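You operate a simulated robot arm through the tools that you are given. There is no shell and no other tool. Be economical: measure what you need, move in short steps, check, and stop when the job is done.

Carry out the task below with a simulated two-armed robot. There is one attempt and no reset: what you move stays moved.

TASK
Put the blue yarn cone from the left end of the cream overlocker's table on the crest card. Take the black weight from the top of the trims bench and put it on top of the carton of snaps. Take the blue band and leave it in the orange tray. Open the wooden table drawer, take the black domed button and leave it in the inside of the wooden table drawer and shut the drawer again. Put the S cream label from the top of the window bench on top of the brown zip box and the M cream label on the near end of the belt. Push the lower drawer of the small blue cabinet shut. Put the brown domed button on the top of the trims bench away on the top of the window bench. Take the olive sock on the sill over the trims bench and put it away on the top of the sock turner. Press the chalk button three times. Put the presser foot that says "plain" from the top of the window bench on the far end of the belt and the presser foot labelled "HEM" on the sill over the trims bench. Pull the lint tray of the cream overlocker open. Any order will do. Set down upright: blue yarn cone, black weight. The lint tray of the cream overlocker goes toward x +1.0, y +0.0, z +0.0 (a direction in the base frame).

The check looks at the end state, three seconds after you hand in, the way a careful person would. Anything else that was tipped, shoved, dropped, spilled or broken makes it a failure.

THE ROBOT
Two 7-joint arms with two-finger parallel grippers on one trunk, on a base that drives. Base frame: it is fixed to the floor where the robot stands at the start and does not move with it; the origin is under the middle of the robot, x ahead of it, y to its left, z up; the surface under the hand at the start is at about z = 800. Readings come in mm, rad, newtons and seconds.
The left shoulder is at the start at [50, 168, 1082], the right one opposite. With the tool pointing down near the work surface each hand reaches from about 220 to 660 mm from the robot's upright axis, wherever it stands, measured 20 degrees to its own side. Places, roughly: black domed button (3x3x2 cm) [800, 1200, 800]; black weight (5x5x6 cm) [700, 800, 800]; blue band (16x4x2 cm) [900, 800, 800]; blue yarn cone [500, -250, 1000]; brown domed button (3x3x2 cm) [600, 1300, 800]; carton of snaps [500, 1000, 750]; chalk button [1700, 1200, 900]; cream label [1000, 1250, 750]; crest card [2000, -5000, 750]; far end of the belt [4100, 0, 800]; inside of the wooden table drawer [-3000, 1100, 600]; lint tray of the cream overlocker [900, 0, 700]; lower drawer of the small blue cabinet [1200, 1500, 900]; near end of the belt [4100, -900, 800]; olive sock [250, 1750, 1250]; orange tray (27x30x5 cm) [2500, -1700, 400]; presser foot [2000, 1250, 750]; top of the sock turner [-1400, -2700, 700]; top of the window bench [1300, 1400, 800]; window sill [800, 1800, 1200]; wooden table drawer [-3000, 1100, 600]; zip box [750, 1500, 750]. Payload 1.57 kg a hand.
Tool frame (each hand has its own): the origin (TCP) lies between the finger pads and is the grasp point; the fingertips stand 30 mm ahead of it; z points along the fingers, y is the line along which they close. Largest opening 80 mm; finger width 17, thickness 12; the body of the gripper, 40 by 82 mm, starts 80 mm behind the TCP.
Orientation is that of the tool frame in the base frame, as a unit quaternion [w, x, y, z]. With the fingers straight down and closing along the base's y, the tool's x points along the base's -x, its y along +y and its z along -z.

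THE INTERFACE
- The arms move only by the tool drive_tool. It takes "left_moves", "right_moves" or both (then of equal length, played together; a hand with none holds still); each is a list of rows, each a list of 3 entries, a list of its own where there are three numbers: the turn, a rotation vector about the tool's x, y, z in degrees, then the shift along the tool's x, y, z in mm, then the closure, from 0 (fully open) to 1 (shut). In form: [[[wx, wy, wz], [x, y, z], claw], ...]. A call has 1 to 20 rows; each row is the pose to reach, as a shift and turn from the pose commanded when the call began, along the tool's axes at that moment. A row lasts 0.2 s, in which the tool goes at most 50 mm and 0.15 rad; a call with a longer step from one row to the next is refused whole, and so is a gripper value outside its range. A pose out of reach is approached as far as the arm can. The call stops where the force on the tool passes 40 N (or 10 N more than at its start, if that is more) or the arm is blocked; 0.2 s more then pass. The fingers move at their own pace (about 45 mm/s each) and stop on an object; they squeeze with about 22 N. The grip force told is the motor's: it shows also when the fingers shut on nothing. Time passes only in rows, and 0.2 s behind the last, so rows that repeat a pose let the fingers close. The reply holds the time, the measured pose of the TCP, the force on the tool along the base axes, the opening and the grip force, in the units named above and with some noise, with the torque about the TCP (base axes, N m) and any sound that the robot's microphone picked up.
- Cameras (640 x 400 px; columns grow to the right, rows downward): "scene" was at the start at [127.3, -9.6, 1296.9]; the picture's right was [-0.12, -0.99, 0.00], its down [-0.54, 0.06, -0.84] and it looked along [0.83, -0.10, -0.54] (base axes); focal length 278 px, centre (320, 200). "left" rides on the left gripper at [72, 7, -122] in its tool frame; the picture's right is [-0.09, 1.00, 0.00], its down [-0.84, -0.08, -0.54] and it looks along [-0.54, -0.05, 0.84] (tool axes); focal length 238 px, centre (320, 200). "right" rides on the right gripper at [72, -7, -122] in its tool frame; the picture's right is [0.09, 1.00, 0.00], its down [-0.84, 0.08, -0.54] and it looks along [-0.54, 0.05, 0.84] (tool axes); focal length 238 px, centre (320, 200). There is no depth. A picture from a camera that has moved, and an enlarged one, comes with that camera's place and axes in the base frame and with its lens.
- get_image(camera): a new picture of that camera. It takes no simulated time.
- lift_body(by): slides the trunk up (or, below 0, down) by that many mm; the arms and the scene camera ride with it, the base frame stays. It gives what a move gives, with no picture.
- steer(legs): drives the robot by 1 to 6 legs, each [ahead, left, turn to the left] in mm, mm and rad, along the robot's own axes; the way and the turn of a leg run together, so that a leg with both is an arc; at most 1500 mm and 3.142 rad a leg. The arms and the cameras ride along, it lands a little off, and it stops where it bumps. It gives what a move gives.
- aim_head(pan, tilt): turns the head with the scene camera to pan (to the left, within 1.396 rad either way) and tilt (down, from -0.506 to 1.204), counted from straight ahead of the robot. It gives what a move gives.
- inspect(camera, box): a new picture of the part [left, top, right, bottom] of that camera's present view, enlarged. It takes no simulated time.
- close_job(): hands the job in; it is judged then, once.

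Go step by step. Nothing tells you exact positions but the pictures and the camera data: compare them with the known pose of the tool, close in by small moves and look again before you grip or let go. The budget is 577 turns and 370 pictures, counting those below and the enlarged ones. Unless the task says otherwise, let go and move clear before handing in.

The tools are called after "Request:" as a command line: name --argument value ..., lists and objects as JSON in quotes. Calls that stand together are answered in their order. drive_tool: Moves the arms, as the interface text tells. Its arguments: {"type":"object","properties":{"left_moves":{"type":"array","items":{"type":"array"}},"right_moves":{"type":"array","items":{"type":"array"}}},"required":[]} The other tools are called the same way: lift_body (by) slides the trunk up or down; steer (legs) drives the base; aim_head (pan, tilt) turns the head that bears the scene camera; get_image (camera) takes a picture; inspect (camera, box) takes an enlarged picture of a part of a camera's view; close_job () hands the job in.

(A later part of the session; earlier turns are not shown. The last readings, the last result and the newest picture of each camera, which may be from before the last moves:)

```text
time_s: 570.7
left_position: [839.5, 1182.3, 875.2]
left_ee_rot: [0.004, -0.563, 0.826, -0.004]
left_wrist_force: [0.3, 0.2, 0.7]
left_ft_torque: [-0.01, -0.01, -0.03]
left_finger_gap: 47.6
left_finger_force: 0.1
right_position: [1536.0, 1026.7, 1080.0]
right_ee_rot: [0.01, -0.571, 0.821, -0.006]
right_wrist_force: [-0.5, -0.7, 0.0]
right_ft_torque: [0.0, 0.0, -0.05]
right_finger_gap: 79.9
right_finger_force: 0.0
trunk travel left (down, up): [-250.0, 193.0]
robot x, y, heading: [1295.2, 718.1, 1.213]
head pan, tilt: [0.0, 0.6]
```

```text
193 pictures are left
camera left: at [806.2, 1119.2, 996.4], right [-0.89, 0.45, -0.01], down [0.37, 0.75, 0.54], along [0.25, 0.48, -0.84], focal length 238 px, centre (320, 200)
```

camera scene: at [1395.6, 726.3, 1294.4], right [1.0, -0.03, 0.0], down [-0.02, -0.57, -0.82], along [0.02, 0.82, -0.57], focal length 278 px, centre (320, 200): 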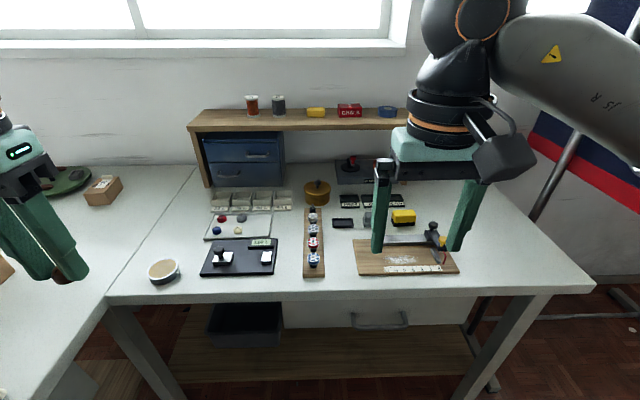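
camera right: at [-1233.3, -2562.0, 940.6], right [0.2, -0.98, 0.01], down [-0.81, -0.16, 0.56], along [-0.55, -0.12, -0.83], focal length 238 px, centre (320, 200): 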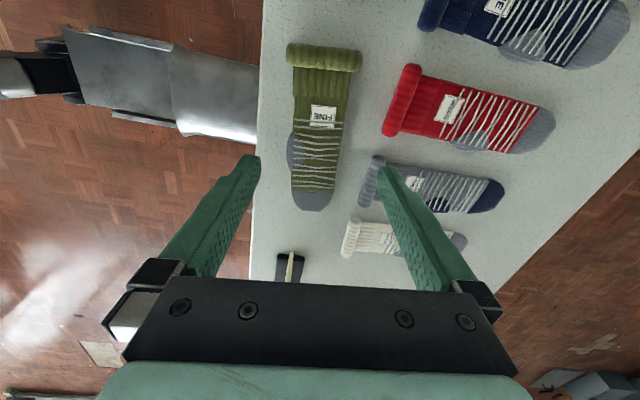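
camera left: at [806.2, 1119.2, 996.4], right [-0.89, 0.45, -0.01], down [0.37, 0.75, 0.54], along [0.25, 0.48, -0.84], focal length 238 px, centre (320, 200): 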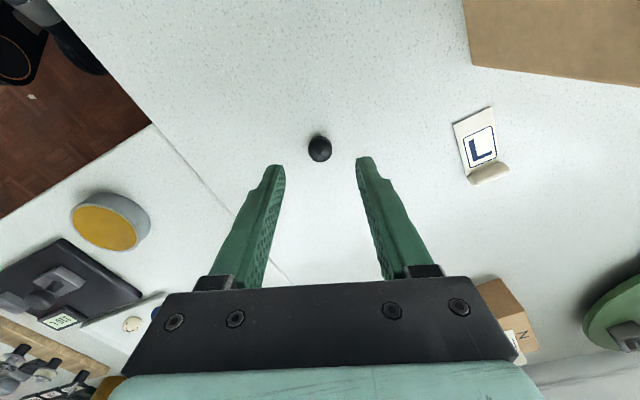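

Request:
drive_tool --left_moves '[[[0, 0, 0], [2, 0, 25], 0.4], [[0, 0, 0], [2, 0, 40], 0.4], [[0, 0, 0], [2, 0, 40], 0.8], [[0, 0, 0], [2, 0, 40], 1], [[0, 0, 0], [2, 0, 40], 1], [[0, 0, 0], [2, 0, 40], 1]]'

Request:
drive_tool --left_moves '[[[0, 0, 0], [0, 0, -40], 1], [[0, 0, 0], [0, 0, -85], 1], [[0, 0, 0], [0, -20, -120], 1], [[0, 0, 0], [0, -55, -150], 1], [[0, 0, 0], [0, -90, -175], 1], [[0, 0, 0], [0, -125, -200], 1], [[0, 0, 0], [10, -160, -220], 1], [[0, 0, 0], [30, -195, -240], 1], [[0, 0, 0], [50, -225, -260], 1]]'

Request:
get_image --camera "left"

```text
time_s: 572.1
left_position: [838.2, 1181.3, 834.6]
left_ee_rot: [0.003, -0.562, 0.827, -0.005]
left_wrist_force: [-0.6, -0.1, -0.1]
left_ft_torque: [-0.01, 0.02, -0.03]
left_finger_gap: 17.1
left_finger_force: 22.0
right_position: [1535.0, 1025.0, 1080.4]
right_ee_rot: [0.011, -0.572, 0.82, -0.006]
right_wrist_force: [0.7, -0.7, 0.2]
right_ft_torque: [-0.03, 0.02, 0.02]
right_finger_gap: 80.1
right_finger_force: 0.1
trunk travel left (down, up): [-250.0, 193.0]
robot x, y, heading: [1294.8, 719.2, 1.208]
head pan, tilt: [0.0, 0.6]
```

```text
time_s: 574.1
left_position: [1030.1, 1051.6, 1097.2]
left_ee_rot: [0.001, -0.563, 0.826, -0.004]
left_wrist_force: [0.3, 0.2, 0.0]
left_ft_torque: [0.04, -0.03, -0.01]
left_finger_gap: 17.3
left_finger_force: 21.7
right_position: [1535.4, 1025.6, 1081.5]
right_ee_rot: [0.011, -0.572, 0.82, -0.005]
right_wrist_force: [-1.0, -0.6, 0.0]
right_ft_torque: [0.01, -0.01, -0.04]
right_finger_gap: 80.2
right_finger_force: 0.1
trunk travel left (down, up): [-250.0, 193.0]
robot x, y, heading: [1295.9, 715.5, 1.207]
head pan, tilt: [0.0, 0.6]
```

```text
192 pictures are left
camera left: at [996.1, 988.8, 1219.2], right [-0.89, 0.45, -0.01], down [0.37, 0.75, 0.54], along [0.25, 0.48, -0.84], focal length 238 px, centre (320, 200)
```

left: 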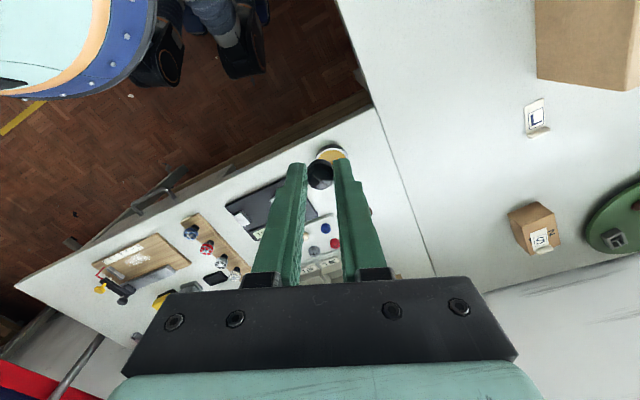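

The black button is held in the left hand. Turning to face the trims bench from the east for the blue band.

Request:
steer --legs '[[-8, -136, 0], [0, 0, 1.93]]'

Request:
get_image --camera "scene"

Request:
get_image --camera "right"

```text
time_s: 580.6
left_position: [1208.5, 288.4, 1097.1]
left_ee_rot: [-0.006, 1.0, 0.0, 0.001]
left_wrist_force: [-0.4, 0.1, -0.4]
left_ft_torque: [-0.01, 0.03, -0.01]
left_finger_gap: 17.2
left_finger_force: 22.2
right_position: [1048.5, 769.2, 1082.2]
right_ee_rot: [-0.011, 1.0, 0.01, -0.005]
right_wrist_force: [-0.4, 0.0, 0.0]
right_ft_torque: [-0.02, 0.01, 0.0]
right_finger_gap: 80.1
right_finger_force: 0.1
trunk travel left (down, up): [-250.0, 193.0]
robot x, y, heading: [1423.7, 657.4, -3.127]
head pan, tilt: [0.0, 0.6]
```

```text
191 pictures are left
camera scene: at [1293.3, 659.9, 1294.4], right [-0.01, 1.0, 0.0], down [0.56, 0.01, -0.83], along [-0.83, -0.01, -0.56], focal length 278 px, centre (320, 200)
```

scene: 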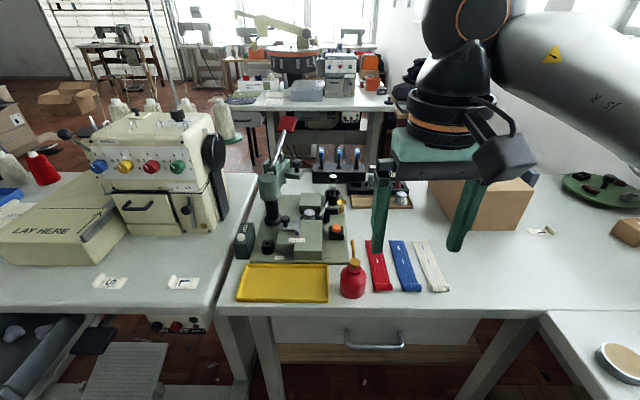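

```text
190 pictures are left
camera right: at [1122.7, 775.9, 1202.1], right [0.11, -0.99, -0.02], down [-0.83, -0.11, 0.55], along [-0.55, -0.04, -0.84], focal length 238 px, centre (320, 200)
```

right: 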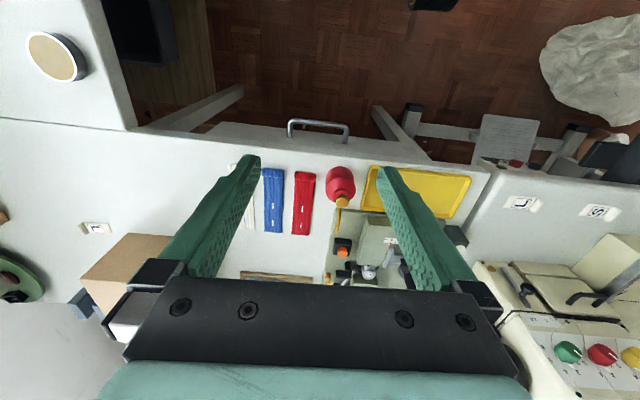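

Request:
inspect --camera "right" --box '[220, 140, 340, 260]'

Request:
inspect --camera "scene" --box '[340, 210, 480, 310]'

```text
3.33 times, centred on (280, 200) of right
camera zoom: at [1122.7, 775.9, 1202.1], right [0.11, -0.99, -0.02], down [-0.83, -0.11, 0.55], along [-0.55, -0.04, -0.84], focal length 794 px, centre (453, 200)
```

zoom: 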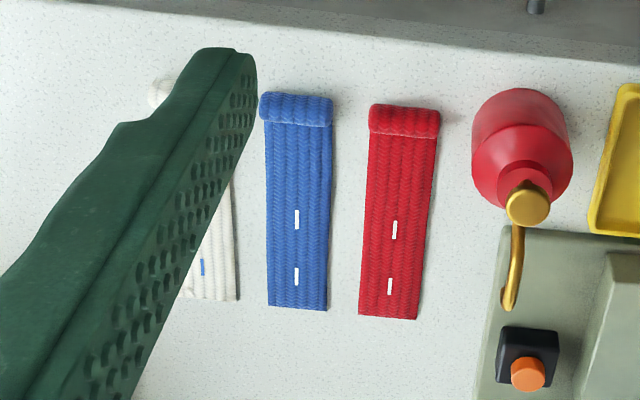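

```text
4.00 times, centred on (410, 260) of scene
camera zoom: at [1293.3, 659.9, 1294.4], right [-0.01, 1.0, 0.0], down [0.56, 0.01, -0.83], along [-0.83, -0.01, -0.56], focal length 1112 px, centre (-40, -40)
```

zoom: 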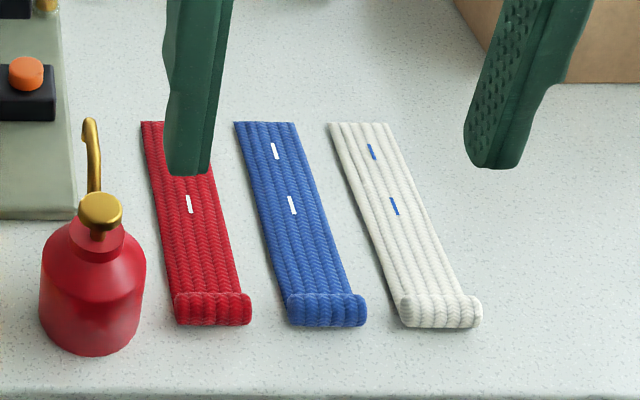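

Request:
drive_tool --right_moves '[[[0, 0, 0], [-35, -15, 20], 0.4], [[0, 0, 0], [-70, -30, 40], 0.4], [[0, 0, 0], [-105, -45, 60], 0.4], [[0, 0, 0], [-140, -60, 85], 0.4], [[0, 0, 0], [-175, -75, 110], 0.4], [[0, 0, 0], [-197, -82, 145], 0.4], [[0, 0, 0], [-197, -82, 185], 0.4], [[0, 0, 0], [-197, -82, 205], 0.4]]'

Request:
get_image --camera "right"

```text
time_s: 582.4
left_position: [1208.4, 288.7, 1096.8]
left_ee_rot: [-0.004, 1.0, 0.0, 0.0]
left_wrist_force: [-0.7, 0.0, -0.6]
left_ft_torque: [0.0, -0.01, 0.01]
left_finger_gap: 17.5
left_finger_force: 21.8
right_position: [848.7, 850.3, 881.2]
right_ee_rot: [-0.011, 1.0, 0.011, -0.007]
right_wrist_force: [0.4, -0.5, 0.4]
right_ft_torque: [0.0, -0.02, 0.01]
right_finger_gap: 48.0
right_finger_force: 0.1
trunk travel left (down, up): [-250.0, 193.0]
robot x, y, heading: [1421.8, 664.3, -3.128]
head pan, tilt: [0.0, 0.6]
```

```text
187 pictures are left
camera right: at [922.6, 856.2, 1001.6], right [0.11, -0.99, -0.02], down [-0.83, -0.11, 0.55], along [-0.55, -0.04, -0.83], focal length 238 px, centre (320, 200)
```

right: 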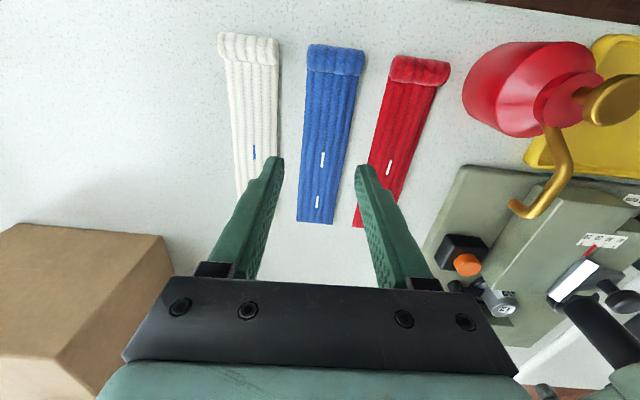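

Request:
drive_tool --right_moves '[[[0, 0, 0], [0, 3.5, 15], 0.4], [[0, 0, 0], [0, 3.5, 28], 0.4]]'

Request:
get_image --camera "right"

```text
time_s: 583.0
left_position: [1207.7, 288.5, 1097.1]
left_ee_rot: [-0.004, 1.0, 0.0, -0.001]
left_wrist_force: [-0.6, -0.3, -0.5]
left_ft_torque: [0.0, 0.02, 0.0]
left_finger_gap: 17.2
left_finger_force: 22.4
right_position: [847.2, 848.9, 852.5]
right_ee_rot: [-0.01, 1.0, 0.01, -0.005]
right_wrist_force: [-0.4, -1.0, -0.3]
right_ft_torque: [0.0, -0.01, -0.03]
right_finger_gap: 48.2
right_finger_force: 0.1
trunk travel left (down, up): [-250.0, 193.0]
robot x, y, heading: [1425.1, 663.9, -3.13]
head pan, tilt: [0.0, 0.6]
```

```text
186 pictures are left
camera right: at [921.9, 854.4, 973.1], right [0.11, -0.99, -0.02], down [-0.83, -0.11, 0.55], along [-0.55, -0.04, -0.84], focal length 238 px, centre (320, 200)
```

right: 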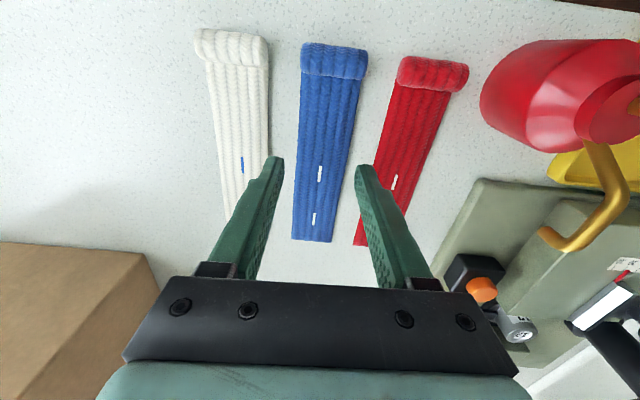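

Request:
drive_tool --right_moves '[[[0, 0, 0], [0, 3, 0], 0.36], [[0, 0, 0], [0, 3, 9], 0.36], [[0, 0, 0], [0, 3, 18], 0.36]]'

Request:
get_image --camera "right"

```text
time_s: 583.8
left_position: [1207.3, 288.1, 1097.4]
left_ee_rot: [-0.005, 1.0, 0.0, 0.001]
left_wrist_force: [0.8, 1.2, -0.8]
left_ft_torque: [0.04, 0.02, 0.0]
left_finger_gap: 17.2
left_finger_force: 22.1
right_position: [846.7, 846.2, 834.1]
right_ee_rot: [-0.01, 1.0, 0.009, -0.006]
right_wrist_force: [0.2, 0.1, 0.1]
right_ft_torque: [0.01, 0.0, -0.02]
right_finger_gap: 51.2
right_finger_force: 0.1
trunk travel left (down, up): [-250.0, 193.0]
robot x, y, heading: [1423.7, 660.7, -3.131]
head pan, tilt: [0.0, 0.6]
```

```text
185 pictures are left
camera right: at [921.6, 852.0, 955.1], right [0.11, -0.99, -0.02], down [-0.83, -0.11, 0.55], along [-0.55, -0.04, -0.83], focal length 238 px, centre (320, 200)
```

right: 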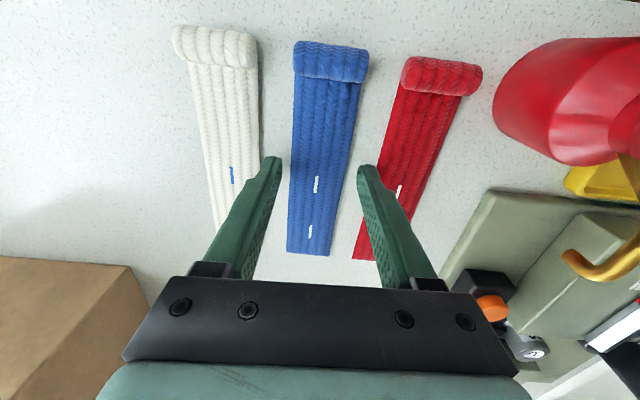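

Request:
drive_tool --right_moves '[[[0, 0, 0], [0, 0, 1.5], 0.6], [[0, 0, 0], [0, 0, 1.5], 0.9], [[0, 0, 0], [0, 0, 1.5], 1], [[0, 0, 0], [0, 0, 1.5], 1], [[0, 0, 0], [0, 0, 1.5], 1]]'

Request:
drive_tool --right_moves '[[[0, 0, 0], [0, 0, -25], 1], [[0, 0, 0], [0, 0, -65], 1], [[0, 0, 0], [0, 0, -105], 1], [[0, 0, 0], [20, 0, -145], 1], [[0, 0, 0], [45, 0, -180], 1], [[0, 0, 0], [75, 0, -210], 1], [[0, 0, 0], [110, 0, -240], 1], [[0, 0, 0], [145, 0, -260], 1]]'

Request:
get_image --camera "right"

Request:
get_image --camera "scene"

```text
time_s: 585.0
left_position: [1209.5, 288.2, 1096.6]
left_ee_rot: [-0.005, 1.0, 0.0, 0.0]
left_wrist_force: [-0.1, -0.1, -0.7]
left_ft_torque: [0.01, 0.01, 0.0]
left_finger_gap: 17.2
left_finger_force: 22.1
right_position: [848.0, 845.8, 833.9]
right_ee_rot: [-0.011, 1.0, 0.009, -0.006]
right_wrist_force: [-1.2, 1.2, 7.5]
right_ft_torque: [0.0, 0.07, -0.06]
right_finger_gap: 38.6
right_finger_force: 21.6
trunk travel left (down, up): [-250.0, 193.0]
robot x, y, heading: [1423.5, 662.6, -3.129]
head pan, tilt: [0.0, 0.6]
```

```text
time_s: 586.8
left_position: [1207.1, 287.6, 1097.7]
left_ee_rot: [-0.004, 1.0, 0.0, 0.0]
left_wrist_force: [-0.4, 0.7, 0.1]
left_ft_torque: [-0.02, -0.04, 0.0]
left_finger_gap: 17.5
left_finger_force: 22.0
right_position: [997.5, 844.2, 1091.0]
right_ee_rot: [-0.012, 1.0, 0.009, -0.005]
right_wrist_force: [0.8, 0.4, -0.6]
right_ft_torque: [0.01, 0.03, -0.01]
right_finger_gap: 38.7
right_finger_force: 22.0
trunk travel left (down, up): [-250.0, 193.0]
robot x, y, heading: [1422.0, 660.2, -3.129]
head pan, tilt: [0.0, 0.6]
```

```text
184 pictures are left
camera right: at [1071.0, 849.8, 1212.5], right [0.11, -0.99, -0.02], down [-0.83, -0.11, 0.55], along [-0.55, -0.04, -0.84], focal length 238 px, centre (320, 200)
```

right: 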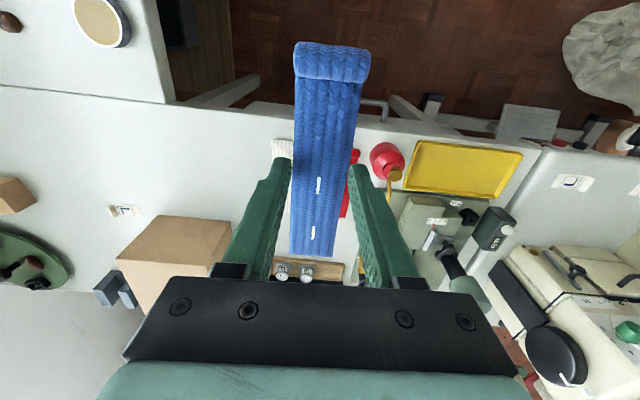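

```text
183 pictures are left
camera scene: at [1293.6, 660.0, 1294.4], right [-0.01, 1.0, 0.0], down [0.56, 0.01, -0.83], along [-0.83, -0.01, -0.56], focal length 278 px, centre (320, 200)
```

scene: 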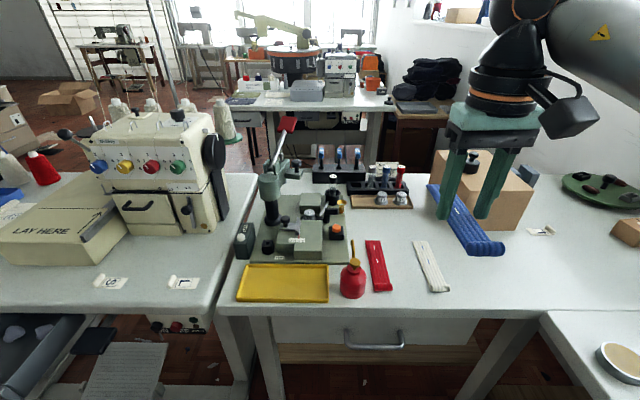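

The blue band is held, neighbours undisturbed. Now driving to the orange tray under the wooden table.

Request:
steer --legs '[[-340, 0, 0], [0, 1120, 0], [0, 1120, 0], [0, 0, 3.12]]'

Request:
aim_head --pan -0.1 --tilt 0.6

Request:
get_image --camera "scene"

```text
time_s: 615.8
left_position: [1995.5, -1208.0, 1097.0]
left_ee_rot: [0.0, -0.001, 1.0, -0.005]
left_wrist_force: [-0.5, -0.6, -0.7]
left_ft_torque: [0.0, 0.0, -0.01]
left_finger_gap: 17.2
left_finger_force: 21.9
right_position: [2208.2, -1764.6, 1090.7]
right_ee_rot: [0.006, -0.01, 1.0, -0.01]
right_wrist_force: [0.8, 0.2, -0.2]
right_ft_torque: [0.02, 0.02, 0.0]
right_finger_gap: 38.6
right_finger_force: 22.5
trunk travel left (down, up): [-250.0, 193.0]
robot x, y, heading: [1782.2, -1582.7, 0.016]
head pan, tilt: [0.0, 0.6]
```

```text
time_s: 616.5
left_position: [1995.0, -1208.4, 1097.6]
left_ee_rot: [0.0, -0.001, 1.0, -0.005]
left_wrist_force: [-0.5, -0.7, 0.3]
left_ft_torque: [-0.01, -0.01, -0.01]
left_finger_gap: 17.0
left_finger_force: 21.8
right_position: [2208.0, -1765.4, 1091.1]
right_ee_rot: [0.005, -0.01, 1.0, -0.011]
right_wrist_force: [0.2, -0.1, -0.5]
right_ft_torque: [-0.02, -0.03, -0.02]
right_finger_gap: 38.4
right_finger_force: 22.1
trunk travel left (down, up): [-250.0, 193.0]
robot x, y, heading: [1780.1, -1577.9, 0.013]
head pan, tilt: [-0.099, 0.6]
```

```text
182 pictures are left
camera scene: at [1907.6, -1588.0, 1294.4], right [-0.09, -1.0, 0.0], down [-0.56, 0.05, -0.83], along [0.82, -0.07, -0.56], focal length 278 px, centre (320, 200)
```

scene: 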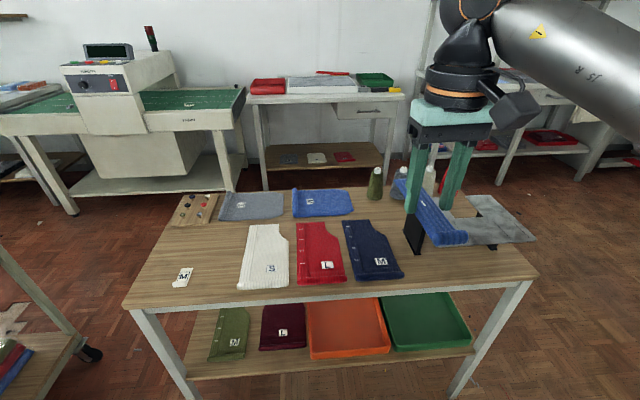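

The orange tray spans roughly x 2340–2640, y −1841…−1593 on the low shelf. I'll back off, lower the trunk, tilt the right hand forward, and slide the band in under the tabletop.

Request:
steer --legs '[[-110, 0, 0]]'

Request:
lift_body --by -245

Request:
drive_tool --right_moves '[[[0, -8, 0], [-8, 0, 0], 1], [[0, -16, 0], [-16, 0, 0], 1], [[0, -24, 0], [-24, 0, 0], 1], [[0, -32, 0], [-32, 0, 0], 1], [[0, -40, 0], [-40, 0, 0], 1], [[0, -45, 0], [-50, 0, 30], 1], [[0, -45, 0], [-60, 0, 70], 1]]'

Request:
get_image --camera "scene"

Request:
get_image --camera "right"

```text
time_s: 617.7
left_position: [1883.5, -1209.7, 1097.3]
left_ee_rot: [0.001, -0.002, 1.0, -0.004]
left_wrist_force: [-1.1, 0.1, 0.2]
left_ft_torque: [-0.01, -0.02, 0.03]
left_finger_gap: 17.0
left_finger_force: 21.4
right_position: [2097.5, -1766.2, 1091.7]
right_ee_rot: [0.006, -0.011, 1.0, -0.011]
right_wrist_force: [-0.9, 0.3, 0.0]
right_ft_torque: [0.02, -0.02, 0.0]
right_finger_gap: 38.7
right_finger_force: 21.6
trunk travel left (down, up): [-250.0, 193.0]
robot x, y, heading: [1669.4, -1584.7, 0.016]
head pan, tilt: [-0.099, 0.6]
```

```text
time_s: 620.2
left_position: [1884.3, -1209.4, 852.0]
left_ee_rot: [0.001, -0.002, 1.0, -0.004]
left_wrist_force: [0.0, 0.9, -0.2]
left_ft_torque: [-0.01, 0.01, -0.02]
left_finger_gap: 16.9
left_finger_force: 22.0
right_position: [2097.1, -1765.0, 846.1]
right_ee_rot: [0.005, -0.012, 1.0, -0.011]
right_wrist_force: [0.6, -1.2, -0.6]
right_ft_torque: [-0.01, 0.0, -0.04]
right_finger_gap: 38.8
right_finger_force: 22.0
trunk travel left (down, up): [-5.0, 438.0]
robot x, y, heading: [1669.0, -1583.1, 0.016]
head pan, tilt: [-0.099, 0.6]
```

```text
time_s: 621.8
left_position: [1883.0, -1210.5, 850.9]
left_ee_rot: [0.0, -0.002, 1.0, -0.005]
left_wrist_force: [-0.1, -0.8, 0.3]
left_ft_torque: [-0.03, -0.01, 0.02]
left_finger_gap: 17.2
left_finger_force: 21.8
right_position: [2158.8, -1762.8, 778.1]
right_ee_rot: [0.389, -0.014, 0.921, -0.005]
right_wrist_force: [0.1, 0.2, -0.9]
right_ft_torque: [0.01, 0.02, 0.0]
right_finger_gap: 38.7
right_finger_force: 22.0
trunk travel left (down, up): [-5.0, 438.0]
robot x, y, heading: [1671.3, -1580.1, 0.01]
head pan, tilt: [-0.099, 0.6]
```

```text
181 pictures are left
camera scene: at [1797.4, -1589.4, 1049.5], right [-0.08, -1.0, 0.0], down [-0.56, 0.05, -0.83], along [0.82, -0.07, -0.56], focal length 278 px, centre (320, 200)
```

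scene: 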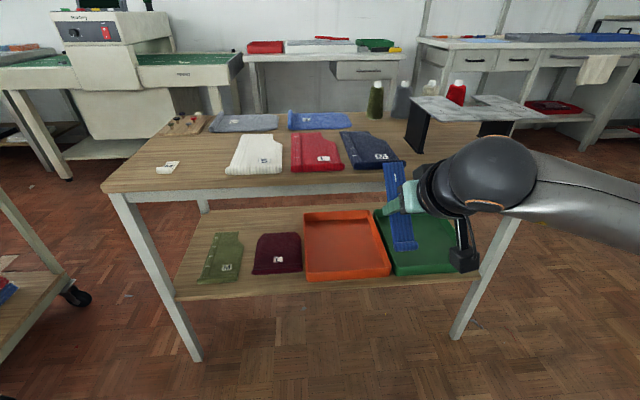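

```text
180 pictures are left
camera right: at [2022.0, -1771.8, 811.5], right [-0.09, 0.99, -0.09], down [0.19, 0.1, 0.98], along [0.98, 0.07, -0.2], focal length 238 px, centre (320, 200)
```

right: 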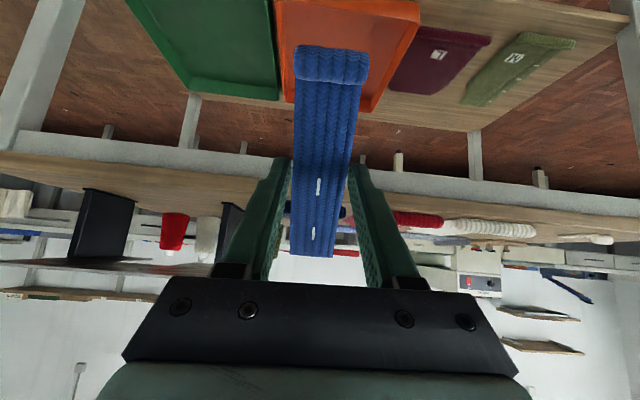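

Request:
drive_tool --right_moves '[[[0, 0, 0], [28, 0, 28], 1], [[0, 0, 0], [56, 0, 56], 1], [[0, 0, 0], [84, 0, 84], 1], [[0, 0, 0], [112, 0, 112], 1], [[0, 0, 0], [140, 0, 140], 1], [[0, 0, 0], [168, 0, 168], 1], [[0, 0, 0], [194, 0, 194], 1]]'

Request:
get_image --camera "scene"

```text
time_s: 623.4
left_position: [1884.7, -1210.8, 851.6]
left_ee_rot: [0.0, 0.0, 1.0, -0.005]
left_wrist_force: [0.4, 0.4, 0.0]
left_ft_torque: [0.04, -0.02, -0.02]
left_finger_gap: 17.1
left_finger_force: 21.5
right_position: [2161.9, -1771.6, 515.3]
right_ee_rot: [0.39, -0.013, 0.921, -0.004]
right_wrist_force: [0.2, -0.7, 0.1]
right_ft_torque: [0.05, 0.05, 0.02]
right_finger_gap: 38.6
right_finger_force: 22.5
right hand out of reach, approached as far as the arm can: row 7
trunk travel left (down, up): [-5.0, 438.0]
robot x, y, heading: [1670.7, -1582.3, 0.017]
head pan, tilt: [-0.099, 0.6]
```

```text
179 pictures are left
camera scene: at [1797.5, -1590.2, 1049.3], right [-0.08, -1.0, 0.0], down [-0.56, 0.05, -0.82], along [0.82, -0.07, -0.57], focal length 278 px, centre (320, 200)
```

scene: 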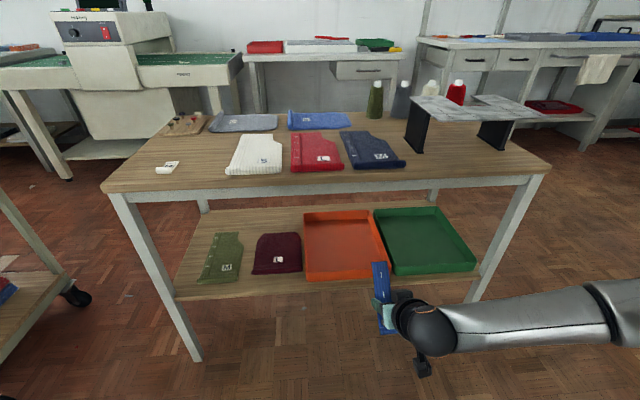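

Request:
steer --legs '[[165, 48, 0]]'

Request:
get_image --camera "scene"

Request:
get_image --camera "right"

```text
time_s: 624.9
left_position: [2047.1, -1158.3, 851.2]
left_ee_rot: [0.0, -0.001, 1.0, -0.004]
left_wrist_force: [-0.2, 0.6, 0.8]
left_ft_torque: [-0.01, -0.02, 0.0]
left_finger_gap: 17.2
left_finger_force: 22.4
right_position: [2323.5, -1721.1, 514.0]
right_ee_rot: [0.388, -0.015, 0.922, -0.006]
right_wrist_force: [-0.2, -0.3, -0.5]
right_ft_torque: [-0.04, 0.0, 0.0]
right_finger_gap: 39.0
right_finger_force: 22.0
trunk travel left (down, up): [-5.0, 438.0]
robot x, y, heading: [1830.8, -1531.3, 0.007]
head pan, tilt: [-0.099, 0.6]
```

```text
178 pictures are left
camera scene: at [1959.8, -1538.4, 1049.4], right [-0.08, -1.0, 0.0], down [-0.56, 0.05, -0.83], along [0.82, -0.07, -0.56], focal length 278 px, centre (320, 200)
```

scene: 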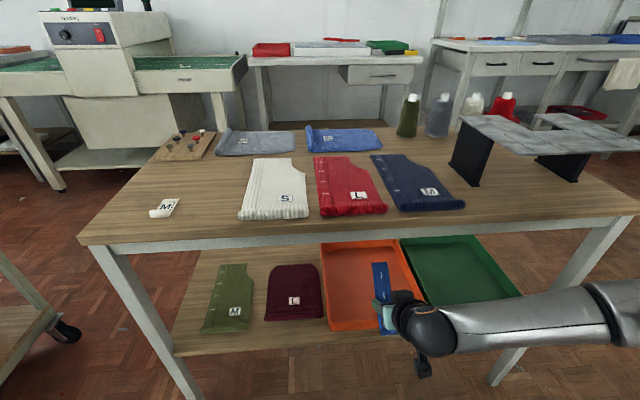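

```text
177 pictures are left
camera right: at [2187.1, -1729.1, 547.6], right [-0.09, 0.99, -0.09], down [0.2, 0.1, 0.98], along [0.98, 0.07, -0.2], focal length 238 px, centre (320, 200)
```

right: 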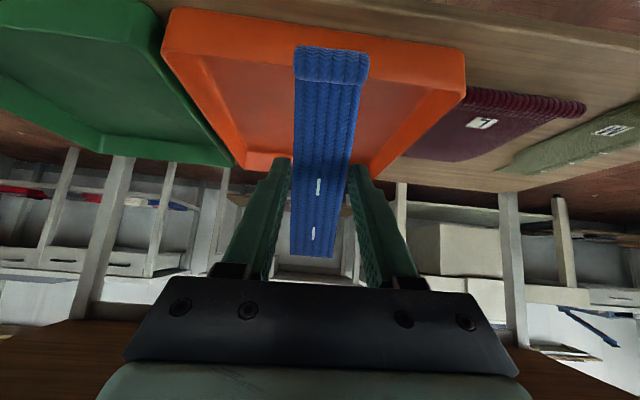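

Request:
drive_tool --right_moves '[[[0, 0, 0], [-21, 0, 21], 1], [[0, 0, 0], [-42, 0, 43], 1], [[0, 0, 0], [-63, 0, 64], 1], [[0, 0, 0], [-75, 0, 77], 1]]'

Request:
get_image --camera "right"

Request:
get_image --camera "scene"

```text
time_s: 625.9
left_position: [2045.4, -1158.7, 852.0]
left_ee_rot: [0.001, -0.001, 1.0, -0.005]
left_wrist_force: [-0.3, 0.2, 0.0]
left_ft_torque: [-0.04, 0.02, 0.02]
left_finger_gap: 17.2
left_finger_force: 21.7
right_position: [2431.4, -1717.2, 512.2]
right_ee_rot: [0.387, -0.015, 0.922, -0.005]
right_wrist_force: [-0.2, 0.2, 0.7]
right_ft_torque: [0.01, 0.02, 0.02]
right_finger_gap: 39.1
right_finger_force: 21.9
trunk travel left (down, up): [-5.0, 438.0]
robot x, y, heading: [1831.0, -1529.9, 0.019]
head pan, tilt: [-0.099, 0.6]
```

```text
176 pictures are left
camera right: at [2294.2, -1726.2, 546.6], right [-0.09, 0.99, -0.09], down [0.2, 0.1, 0.98], along [0.98, 0.07, -0.2], focal length 238 px, centre (320, 200)
```

right: 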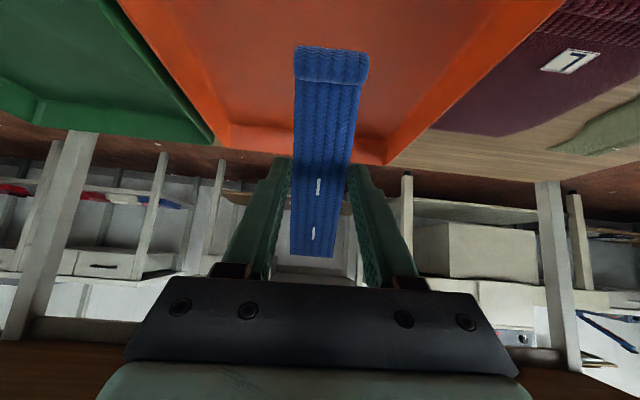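

```text
175 pictures are left
camera scene: at [1959.9, -1538.4, 1049.4], right [-0.08, -1.0, 0.0], down [-0.56, 0.05, -0.83], along [0.82, -0.07, -0.56], focal length 278 px, centre (320, 200)
```

scene: 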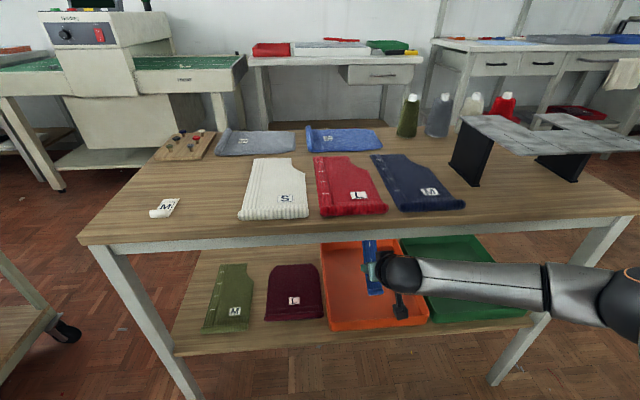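

Request:
drive_tool --right_moves '[[[0, 0, 0], [14, 0, 14], 1], [[0, 0, 0], [29, 0, 28], 1], [[0, 0, 0], [43, 0, 42], 1], [[0, 0, 0], [50, 0, 49], 1], [[0, 0, 0], [57, 0, 56], 1]]'

Request:
get_image --camera "right"

Request:
inspect --camera "scene" --box '[300, 220, 460, 340]'

```text
time_s: 627.1
left_position: [2045.4, -1157.8, 853.4]
left_ee_rot: [0.001, -0.002, 1.0, -0.005]
left_wrist_force: [0.6, 0.4, 0.7]
left_ft_torque: [-0.01, 0.0, 0.0]
left_finger_gap: 17.3
left_finger_force: 22.0
right_position: [2433.0, -1720.7, 436.6]
right_ee_rot: [0.391, -0.014, 0.92, -0.004]
right_wrist_force: [-1.4, -1.2, 12.1]
right_ft_torque: [0.02, 0.34, 0.04]
right_finger_gap: 38.8
right_finger_force: 22.3
trunk travel left (down, up): [-5.0, 438.0]
robot x, y, heading: [1830.7, -1530.9, 0.014]
head pan, tilt: [-0.099, 0.6]
```

```text
174 pictures are left
camera right: at [2296.8, -1729.1, 469.9], right [-0.09, 0.99, -0.09], down [0.19, 0.1, 0.98], along [0.98, 0.07, -0.2], focal length 238 px, centre (320, 200)
```

right: 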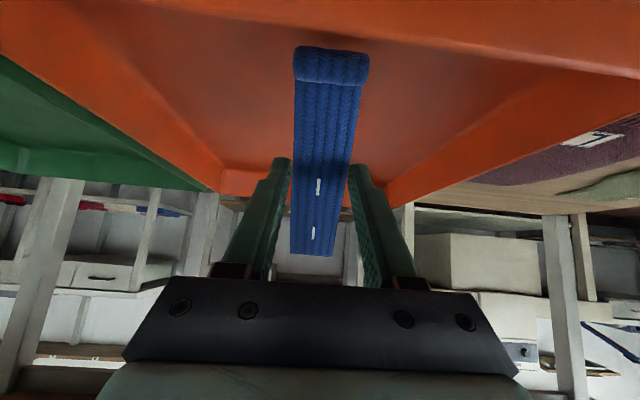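

```text
3.33 times, centred on (380, 280) of scene
camera zoom: at [1959.1, -1538.2, 1049.8], right [-0.08, -1.0, 0.0], down [-0.56, 0.05, -0.83], along [0.82, -0.07, -0.56], focal length 926 px, centre (120, -67)
```

zoom: 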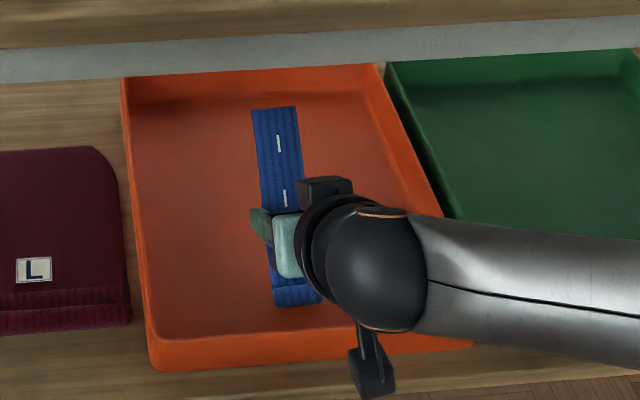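

The band's low end rests on the tray floor. Releasing it.

Request:
drive_tool --right_moves '[[[0, 0, 0], [-1, 0, -1], 0.7], [[0, 0, 0], [-1, 0, -1], 0.4], [[0, 0, 0], [-1, 0, -1], 0], [[0, 0, 0], [-1, 0, -1], 0], [[0, 0, 0], [-22, 0, -21], 0], [[0, 0, 0], [-43, 0, -42], 0], [[0, 0, 0], [-55, 0, -54], 0]]'

Request:
get_image --camera "right"

Request:
inspect --camera "scene" --box '[300, 220, 460, 340]'

```text
time_s: 628.7
left_position: [2046.9, -1159.1, 851.5]
left_ee_rot: [0.0, -0.002, 1.0, -0.005]
left_wrist_force: [0.5, -0.6, 0.7]
left_ft_torque: [0.0, 0.0, 0.0]
left_finger_gap: 17.3
left_finger_force: 22.1
right_position: [2429.9, -1715.5, 511.4]
right_ee_rot: [0.388, -0.015, 0.922, -0.005]
right_wrist_force: [0.1, 0.3, -0.1]
right_ft_torque: [-0.01, -0.02, -0.01]
right_finger_gap: 79.9
right_finger_force: 0.0
trunk travel left (down, up): [-5.0, 438.0]
robot x, y, heading: [1831.4, -1534.0, 0.013]
head pan, tilt: [-0.099, 0.6]
```

```text
172 pictures are left
camera right: at [2294.1, -1725.7, 543.9], right [-0.09, 0.99, -0.09], down [0.2, 0.1, 0.98], along [0.98, 0.07, -0.2], focal length 238 px, centre (320, 200)
```

right: 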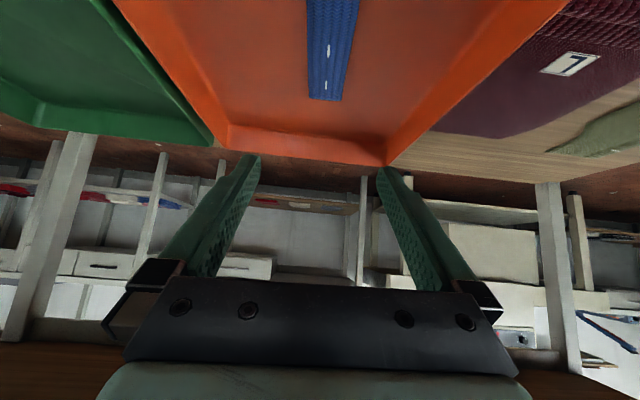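

```text
3.33 times, centred on (380, 280) of scene
camera zoom: at [1959.9, -1538.4, 1049.4], right [-0.08, -1.0, 0.0], down [-0.56, 0.05, -0.83], along [0.82, -0.07, -0.56], focal length 926 px, centre (120, -67)
```

zoom: 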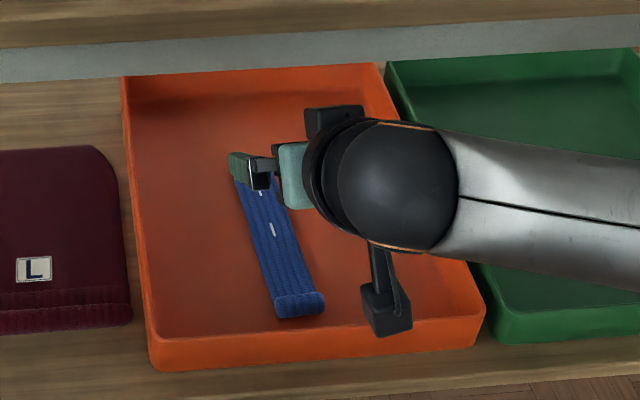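

The blue band lies in the orange tray. Backing straight out, then raising and untilting the hand.

Request:
steer --legs '[[-330, 0, 0]]'

Request:
lift_body --by 245

Request:
drive_tool --right_moves '[[[0, 0, 0], [-28, 0, -28], 0], [[0, 0, 0], [-56, 0, -56], 0], [[0, 0, 0], [-84, 0, -84], 0], [[0, 0, 0], [-112, 0, -112], 0], [[0, 0, 0], [-140, 0, -140], 0], [[0, 0, 0], [-168, 0, -168], 0], [[0, 7.5, 0], [-178, 0, -195], 0], [[0, 15, 0], [-188, 0, -222], 0], [[0, 22.5, 0], [-195, 0, -250], 0], [[0, 30, 0], [-200, 0, -275], 0], [[0, 37.5, 0], [-205, 0, -295], 0], [[0, 45.5, 0], [-210, 0, -310], 0]]'

```text
time_s: 630.9
left_position: [1722.5, -1164.5, 852.4]
left_ee_rot: [0.0, -0.004, 1.0, -0.005]
left_wrist_force: [-0.6, -0.4, -0.4]
left_ft_torque: [-0.03, 0.0, 0.0]
left_finger_gap: 17.2
left_finger_force: 22.1
right_position: [2107.7, -1719.8, 510.2]
right_ee_rot: [0.388, -0.017, 0.921, -0.005]
right_wrist_force: [-1.1, -0.3, -0.4]
right_ft_torque: [-0.01, 0.01, 0.03]
right_finger_gap: 79.9
right_finger_force: 0.1
trunk travel left (down, up): [-5.0, 438.0]
robot x, y, heading: [1510.9, -1538.7, 0.02]
head pan, tilt: [-0.099, 0.6]
```

```text
time_s: 633.4
left_position: [1722.3, -1164.3, 1097.8]
left_ee_rot: [0.001, -0.004, 1.0, -0.005]
left_wrist_force: [0.2, -0.1, -0.2]
left_ft_torque: [-0.02, -0.02, -0.02]
left_finger_gap: 17.2
left_finger_force: 22.4
right_position: [2107.2, -1720.8, 755.5]
right_ee_rot: [0.388, -0.017, 0.921, -0.005]
right_wrist_force: [-0.2, -0.1, 0.0]
right_ft_torque: [0.02, 0.0, -0.01]
right_finger_gap: 79.9
right_finger_force: 0.1
trunk travel left (down, up): [-250.0, 193.0]
robot x, y, heading: [1506.4, -1533.1, 0.019]
head pan, tilt: [-0.099, 0.6]
```

```text
time_s: 636.0
left_position: [1720.4, -1163.7, 1097.6]
left_ee_rot: [0.001, -0.003, 1.0, -0.005]
left_wrist_force: [-0.8, 0.2, 0.1]
left_ft_torque: [0.03, 0.01, 0.01]
left_finger_gap: 17.0
left_finger_force: 21.8
right_position: [2031.6, -1713.4, 1122.7]
right_ee_rot: [0.0, -0.014, 1.0, -0.011]
right_wrist_force: [0.6, -1.1, -0.5]
right_ft_torque: [0.02, -0.02, 0.04]
right_finger_gap: 79.9
right_finger_force: 0.2
trunk travel left (down, up): [-250.0, 193.0]
robot x, y, heading: [1511.7, -1541.3, 0.019]
head pan, tilt: [-0.099, 0.6]
```

Both hands are back to normal. Now to the wooden table drawer in the west; driving and looking.

Request:
steer --legs '[[0, 0, 3.12], [1450, 0, 0], [1450, 0, 0]]'

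Request:
aim_head --pan -0.3 --tilt 0.3

Request:
get_image --camera "scene"

Request:
aim_head --pan -1.1 --tilt 0.3

Request:
get_image --camera "scene"

```text
time_s: 657.4
left_position: [-1641.9, -1910.1, 1097.6]
left_ee_rot: [-0.005, 1.0, 0.001, 0.0]
left_wrist_force: [0.5, 0.5, 0.5]
left_ft_torque: [0.03, -0.01, -0.01]
left_finger_gap: 17.2
left_finger_force: 22.4
right_position: [-1951.3, -1359.3, 1121.7]
right_ee_rot: [-0.011, 1.0, 0.013, -0.001]
right_wrist_force: [-0.5, 0.7, 0.9]
right_ft_torque: [0.0, -0.03, 0.01]
right_finger_gap: 79.8
right_finger_force: 0.1
trunk travel left (down, up): [-250.0, 193.0]
robot x, y, heading: [-1426.2, -1532.8, -3.125]
head pan, tilt: [-0.099, 0.6]
```

```text
time_s: 658.2
left_position: [-1641.6, -1910.0, 1096.8]
left_ee_rot: [-0.004, 1.0, 0.002, 0.0]
left_wrist_force: [0.0, -0.9, -0.2]
left_ft_torque: [-0.03, -0.02, 0.03]
left_finger_gap: 17.4
left_finger_force: 22.4
right_position: [-1952.0, -1358.4, 1121.7]
right_ee_rot: [-0.01, 1.0, 0.011, 0.0]
right_wrist_force: [-0.7, 0.7, -0.2]
right_ft_torque: [-0.03, 0.0, -0.04]
right_finger_gap: 80.1
right_finger_force: 0.1
trunk travel left (down, up): [-250.0, 193.0]
robot x, y, heading: [-1426.3, -1537.9, -3.122]
head pan, tilt: [-0.3, 0.3]
```

```text
170 pictures are left
camera scene: at [-1559.7, -1510.8, 1321.8], right [0.28, 0.96, 0.0], down [0.28, -0.08, -0.96], along [-0.92, 0.27, -0.3], focal length 278 px, centre (320, 200)
```

scene: 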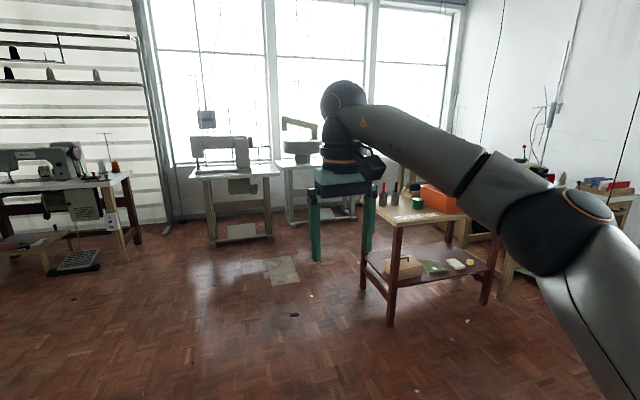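

```text
time_s: 659.4
left_position: [-1641.2, -1910.9, 1098.4]
left_ee_rot: [-0.005, 1.0, 0.002, 0.0]
left_wrist_force: [0.1, -0.1, -0.4]
left_ft_torque: [0.0, 0.0, 0.01]
left_finger_gap: 17.4
left_finger_force: 21.5
right_position: [-1951.5, -1357.3, 1122.4]
right_ee_rot: [-0.01, 1.0, 0.011, -0.001]
right_wrist_force: [0.2, 0.2, 0.2]
right_ft_torque: [-0.03, 0.0, 0.02]
right_finger_gap: 79.9
right_finger_force: 0.1
trunk travel left (down, up): [-250.0, 193.0]
robot x, y, heading: [-1428.0, -1540.8, -3.128]
head pan, tilt: [-1.1, 0.3]
```

```text
169 pictures are left
camera scene: at [-1513.8, -1454.5, 1321.9], right [0.88, 0.47, 0.0], down [0.14, -0.26, -0.96], along [-0.45, 0.84, -0.3], focal length 278 px, centre (320, 200)
```

scene: 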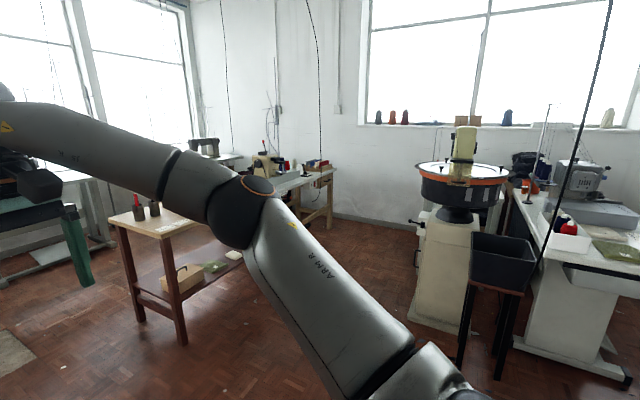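

The wooden table with the drawer seems to be near the far corner. Driving northwest through the open floor.

Request:
steer --legs '[[0, 0, -1.15], [1400, 150, 0]]'

Request:
aim_head --pan 0.2 --tilt 0.4

Request:
get_image --camera "scene"

```text
time_s: 669.3
left_position: [-2602.8, -281.1, 1096.4]
left_ee_rot: [-0.004, 0.843, -0.538, 0.003]
left_wrist_force: [0.5, 0.1, 0.0]
left_ft_torque: [-0.01, 0.03, -0.01]
left_finger_gap: 17.3
left_finger_force: 21.8
right_position: [-2229.1, 229.6, 1120.9]
right_ee_rot: [-0.009, 0.848, -0.53, 0.005]
right_wrist_force: [0.4, -0.7, 0.1]
right_ft_torque: [-0.02, 0.0, 0.0]
right_finger_gap: 80.2
right_finger_force: 0.0
trunk travel left (down, up): [-250.0, 193.0]
robot x, y, heading: [-2172.8, -319.7, 2.014]
head pan, tilt: [-1.1, 0.3]
```

```text
time_s: 670.8
left_position: [-2601.7, -282.5, 1096.2]
left_ee_rot: [-0.004, 0.843, -0.538, 0.002]
left_wrist_force: [0.3, 0.1, -0.4]
left_ft_torque: [0.02, 0.0, -0.01]
left_finger_gap: 17.2
left_finger_force: 22.1
right_position: [-2228.2, 229.4, 1122.4]
right_ee_rot: [-0.009, 0.848, -0.531, 0.005]
right_wrist_force: [-0.2, -0.4, 0.1]
right_ft_torque: [0.01, 0.0, -0.03]
right_finger_gap: 79.9
right_finger_force: 0.1
trunk travel left (down, up): [-250.0, 193.0]
robot x, y, heading: [-2173.6, -321.8, 2.018]
head pan, tilt: [0.201, 0.4]
```

```text
168 pictures are left
camera scene: at [-2248.4, -209.9, 1312.6], right [0.8, 0.6, 0.0], down [0.23, -0.31, -0.92], along [-0.55, 0.74, -0.39], focal length 278 px, centre (320, 200)
```

scene: 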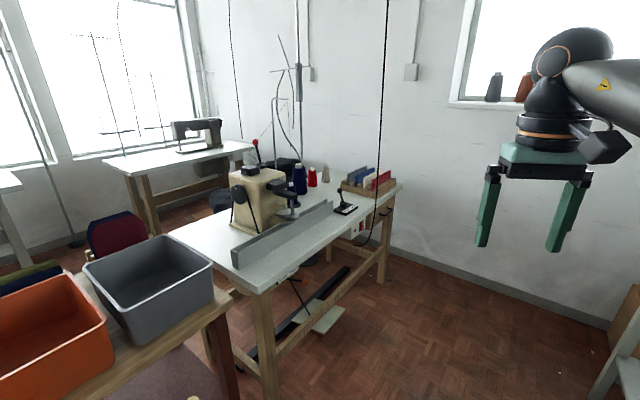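

Request:
inspect --camera "scene" --box '[220, 160, 420, 300]'

```text
2.86 times, centred on (320, 230) of scene
camera zoom: at [-2248.4, -209.9, 1312.6], right [0.8, 0.6, 0.0], down [0.23, -0.31, -0.92], along [-0.55, 0.74, -0.39], focal length 794 px, centre (320, 114)
```

zoom: 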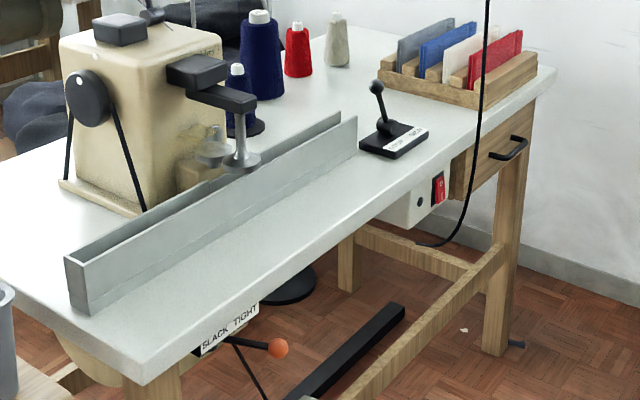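

The wooden drawer with a black bar handle is at about [-2760, 1030, 700], facing +x. I'll drive up in front of it.

Request:
steer --legs '[[520, -330, 0], [520, -330, 0], [0, 0, 1.11]]'

Request:
aim_head --pan -0.2 --tilt 0.6

Request:
get_image --camera "scene"

```text
time_s: 677.5
left_position: [-2472.5, 955.1, 1096.7]
left_ee_rot: [-0.005, 0.842, -0.539, 0.004]
left_wrist_force: [0.9, -0.1, -0.2]
left_ft_torque: [-0.01, 0.01, -0.02]
left_finger_gap: 17.1
left_finger_force: 22.6
right_position: [-2097.4, 1465.9, 1121.9]
right_ee_rot: [-0.009, 0.848, -0.531, 0.005]
right_wrist_force: [0.4, 0.6, 0.1]
right_ft_torque: [-0.03, 0.0, 0.0]
right_finger_gap: 80.0
right_finger_force: 0.0
trunk travel left (down, up): [-250.0, 193.0]
robot x, y, heading: [-2043.2, 916.2, 2.019]
head pan, tilt: [0.201, 0.4]
stopped in leg 2: the robot was blocked; the commanded pose is now the measured one
```

```text
time_s: 678.4
left_position: [-2472.3, 955.5, 1096.5]
left_ee_rot: [-0.004, 0.842, -0.539, 0.003]
left_wrist_force: [0.4, 0.6, -0.4]
left_ft_torque: [-0.02, -0.01, -0.02]
left_finger_gap: 17.4
left_finger_force: 22.4
right_position: [-2097.9, 1465.6, 1122.9]
right_ee_rot: [-0.01, 0.847, -0.531, 0.005]
right_wrist_force: [-0.4, 0.2, 0.8]
right_ft_torque: [-0.01, 0.02, 0.05]
right_finger_gap: 80.2
right_finger_force: 0.0
trunk travel left (down, up): [-250.0, 193.0]
robot x, y, heading: [-2042.0, 909.5, 2.017]
head pan, tilt: [-0.201, 0.6]
```

```text
166 pictures are left
camera scene: at [-2083.7, 1037.7, 1294.4], right [0.97, 0.24, 0.0], down [0.14, -0.55, -0.83], along [-0.2, 0.8, -0.56], focal length 278 px, centre (320, 200)
```

scene: 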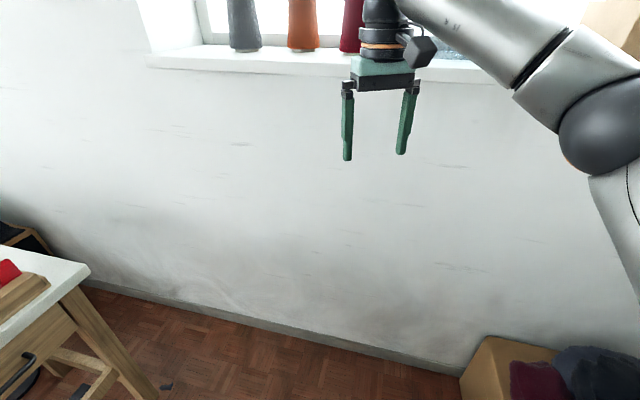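

Request:
aim_head --pan -1.3 --tilt 0.8

Request:
get_image --camera "scene"

```text
time_s: 679.7
left_position: [-2472.8, 954.2, 1097.0]
left_ee_rot: [-0.005, 0.842, -0.539, 0.003]
left_wrist_force: [-0.7, -0.4, -0.3]
left_ft_torque: [0.03, 0.02, -0.03]
left_finger_gap: 17.1
left_finger_force: 22.1
right_position: [-2097.8, 1464.9, 1121.5]
right_ee_rot: [-0.009, 0.848, -0.53, 0.005]
right_wrist_force: [0.2, 0.3, 0.1]
right_ft_torque: [-0.03, -0.01, -0.03]
right_finger_gap: 79.8
right_finger_force: 0.1
trunk travel left (down, up): [-250.0, 193.0]
robot x, y, heading: [-2045.8, 916.0, 2.013]
head pan, tilt: [-1.3, 0.799]
```

```text
165 pictures are left
camera scene: at [-2001.4, 1004.9, 1277.5], right [0.66, -0.75, 0.0], down [-0.54, -0.47, -0.7], along [0.53, 0.46, -0.72], focal length 278 px, centre (320, 200)
```

scene: 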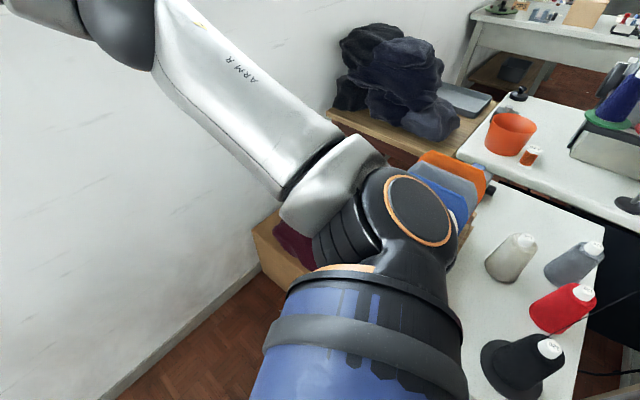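

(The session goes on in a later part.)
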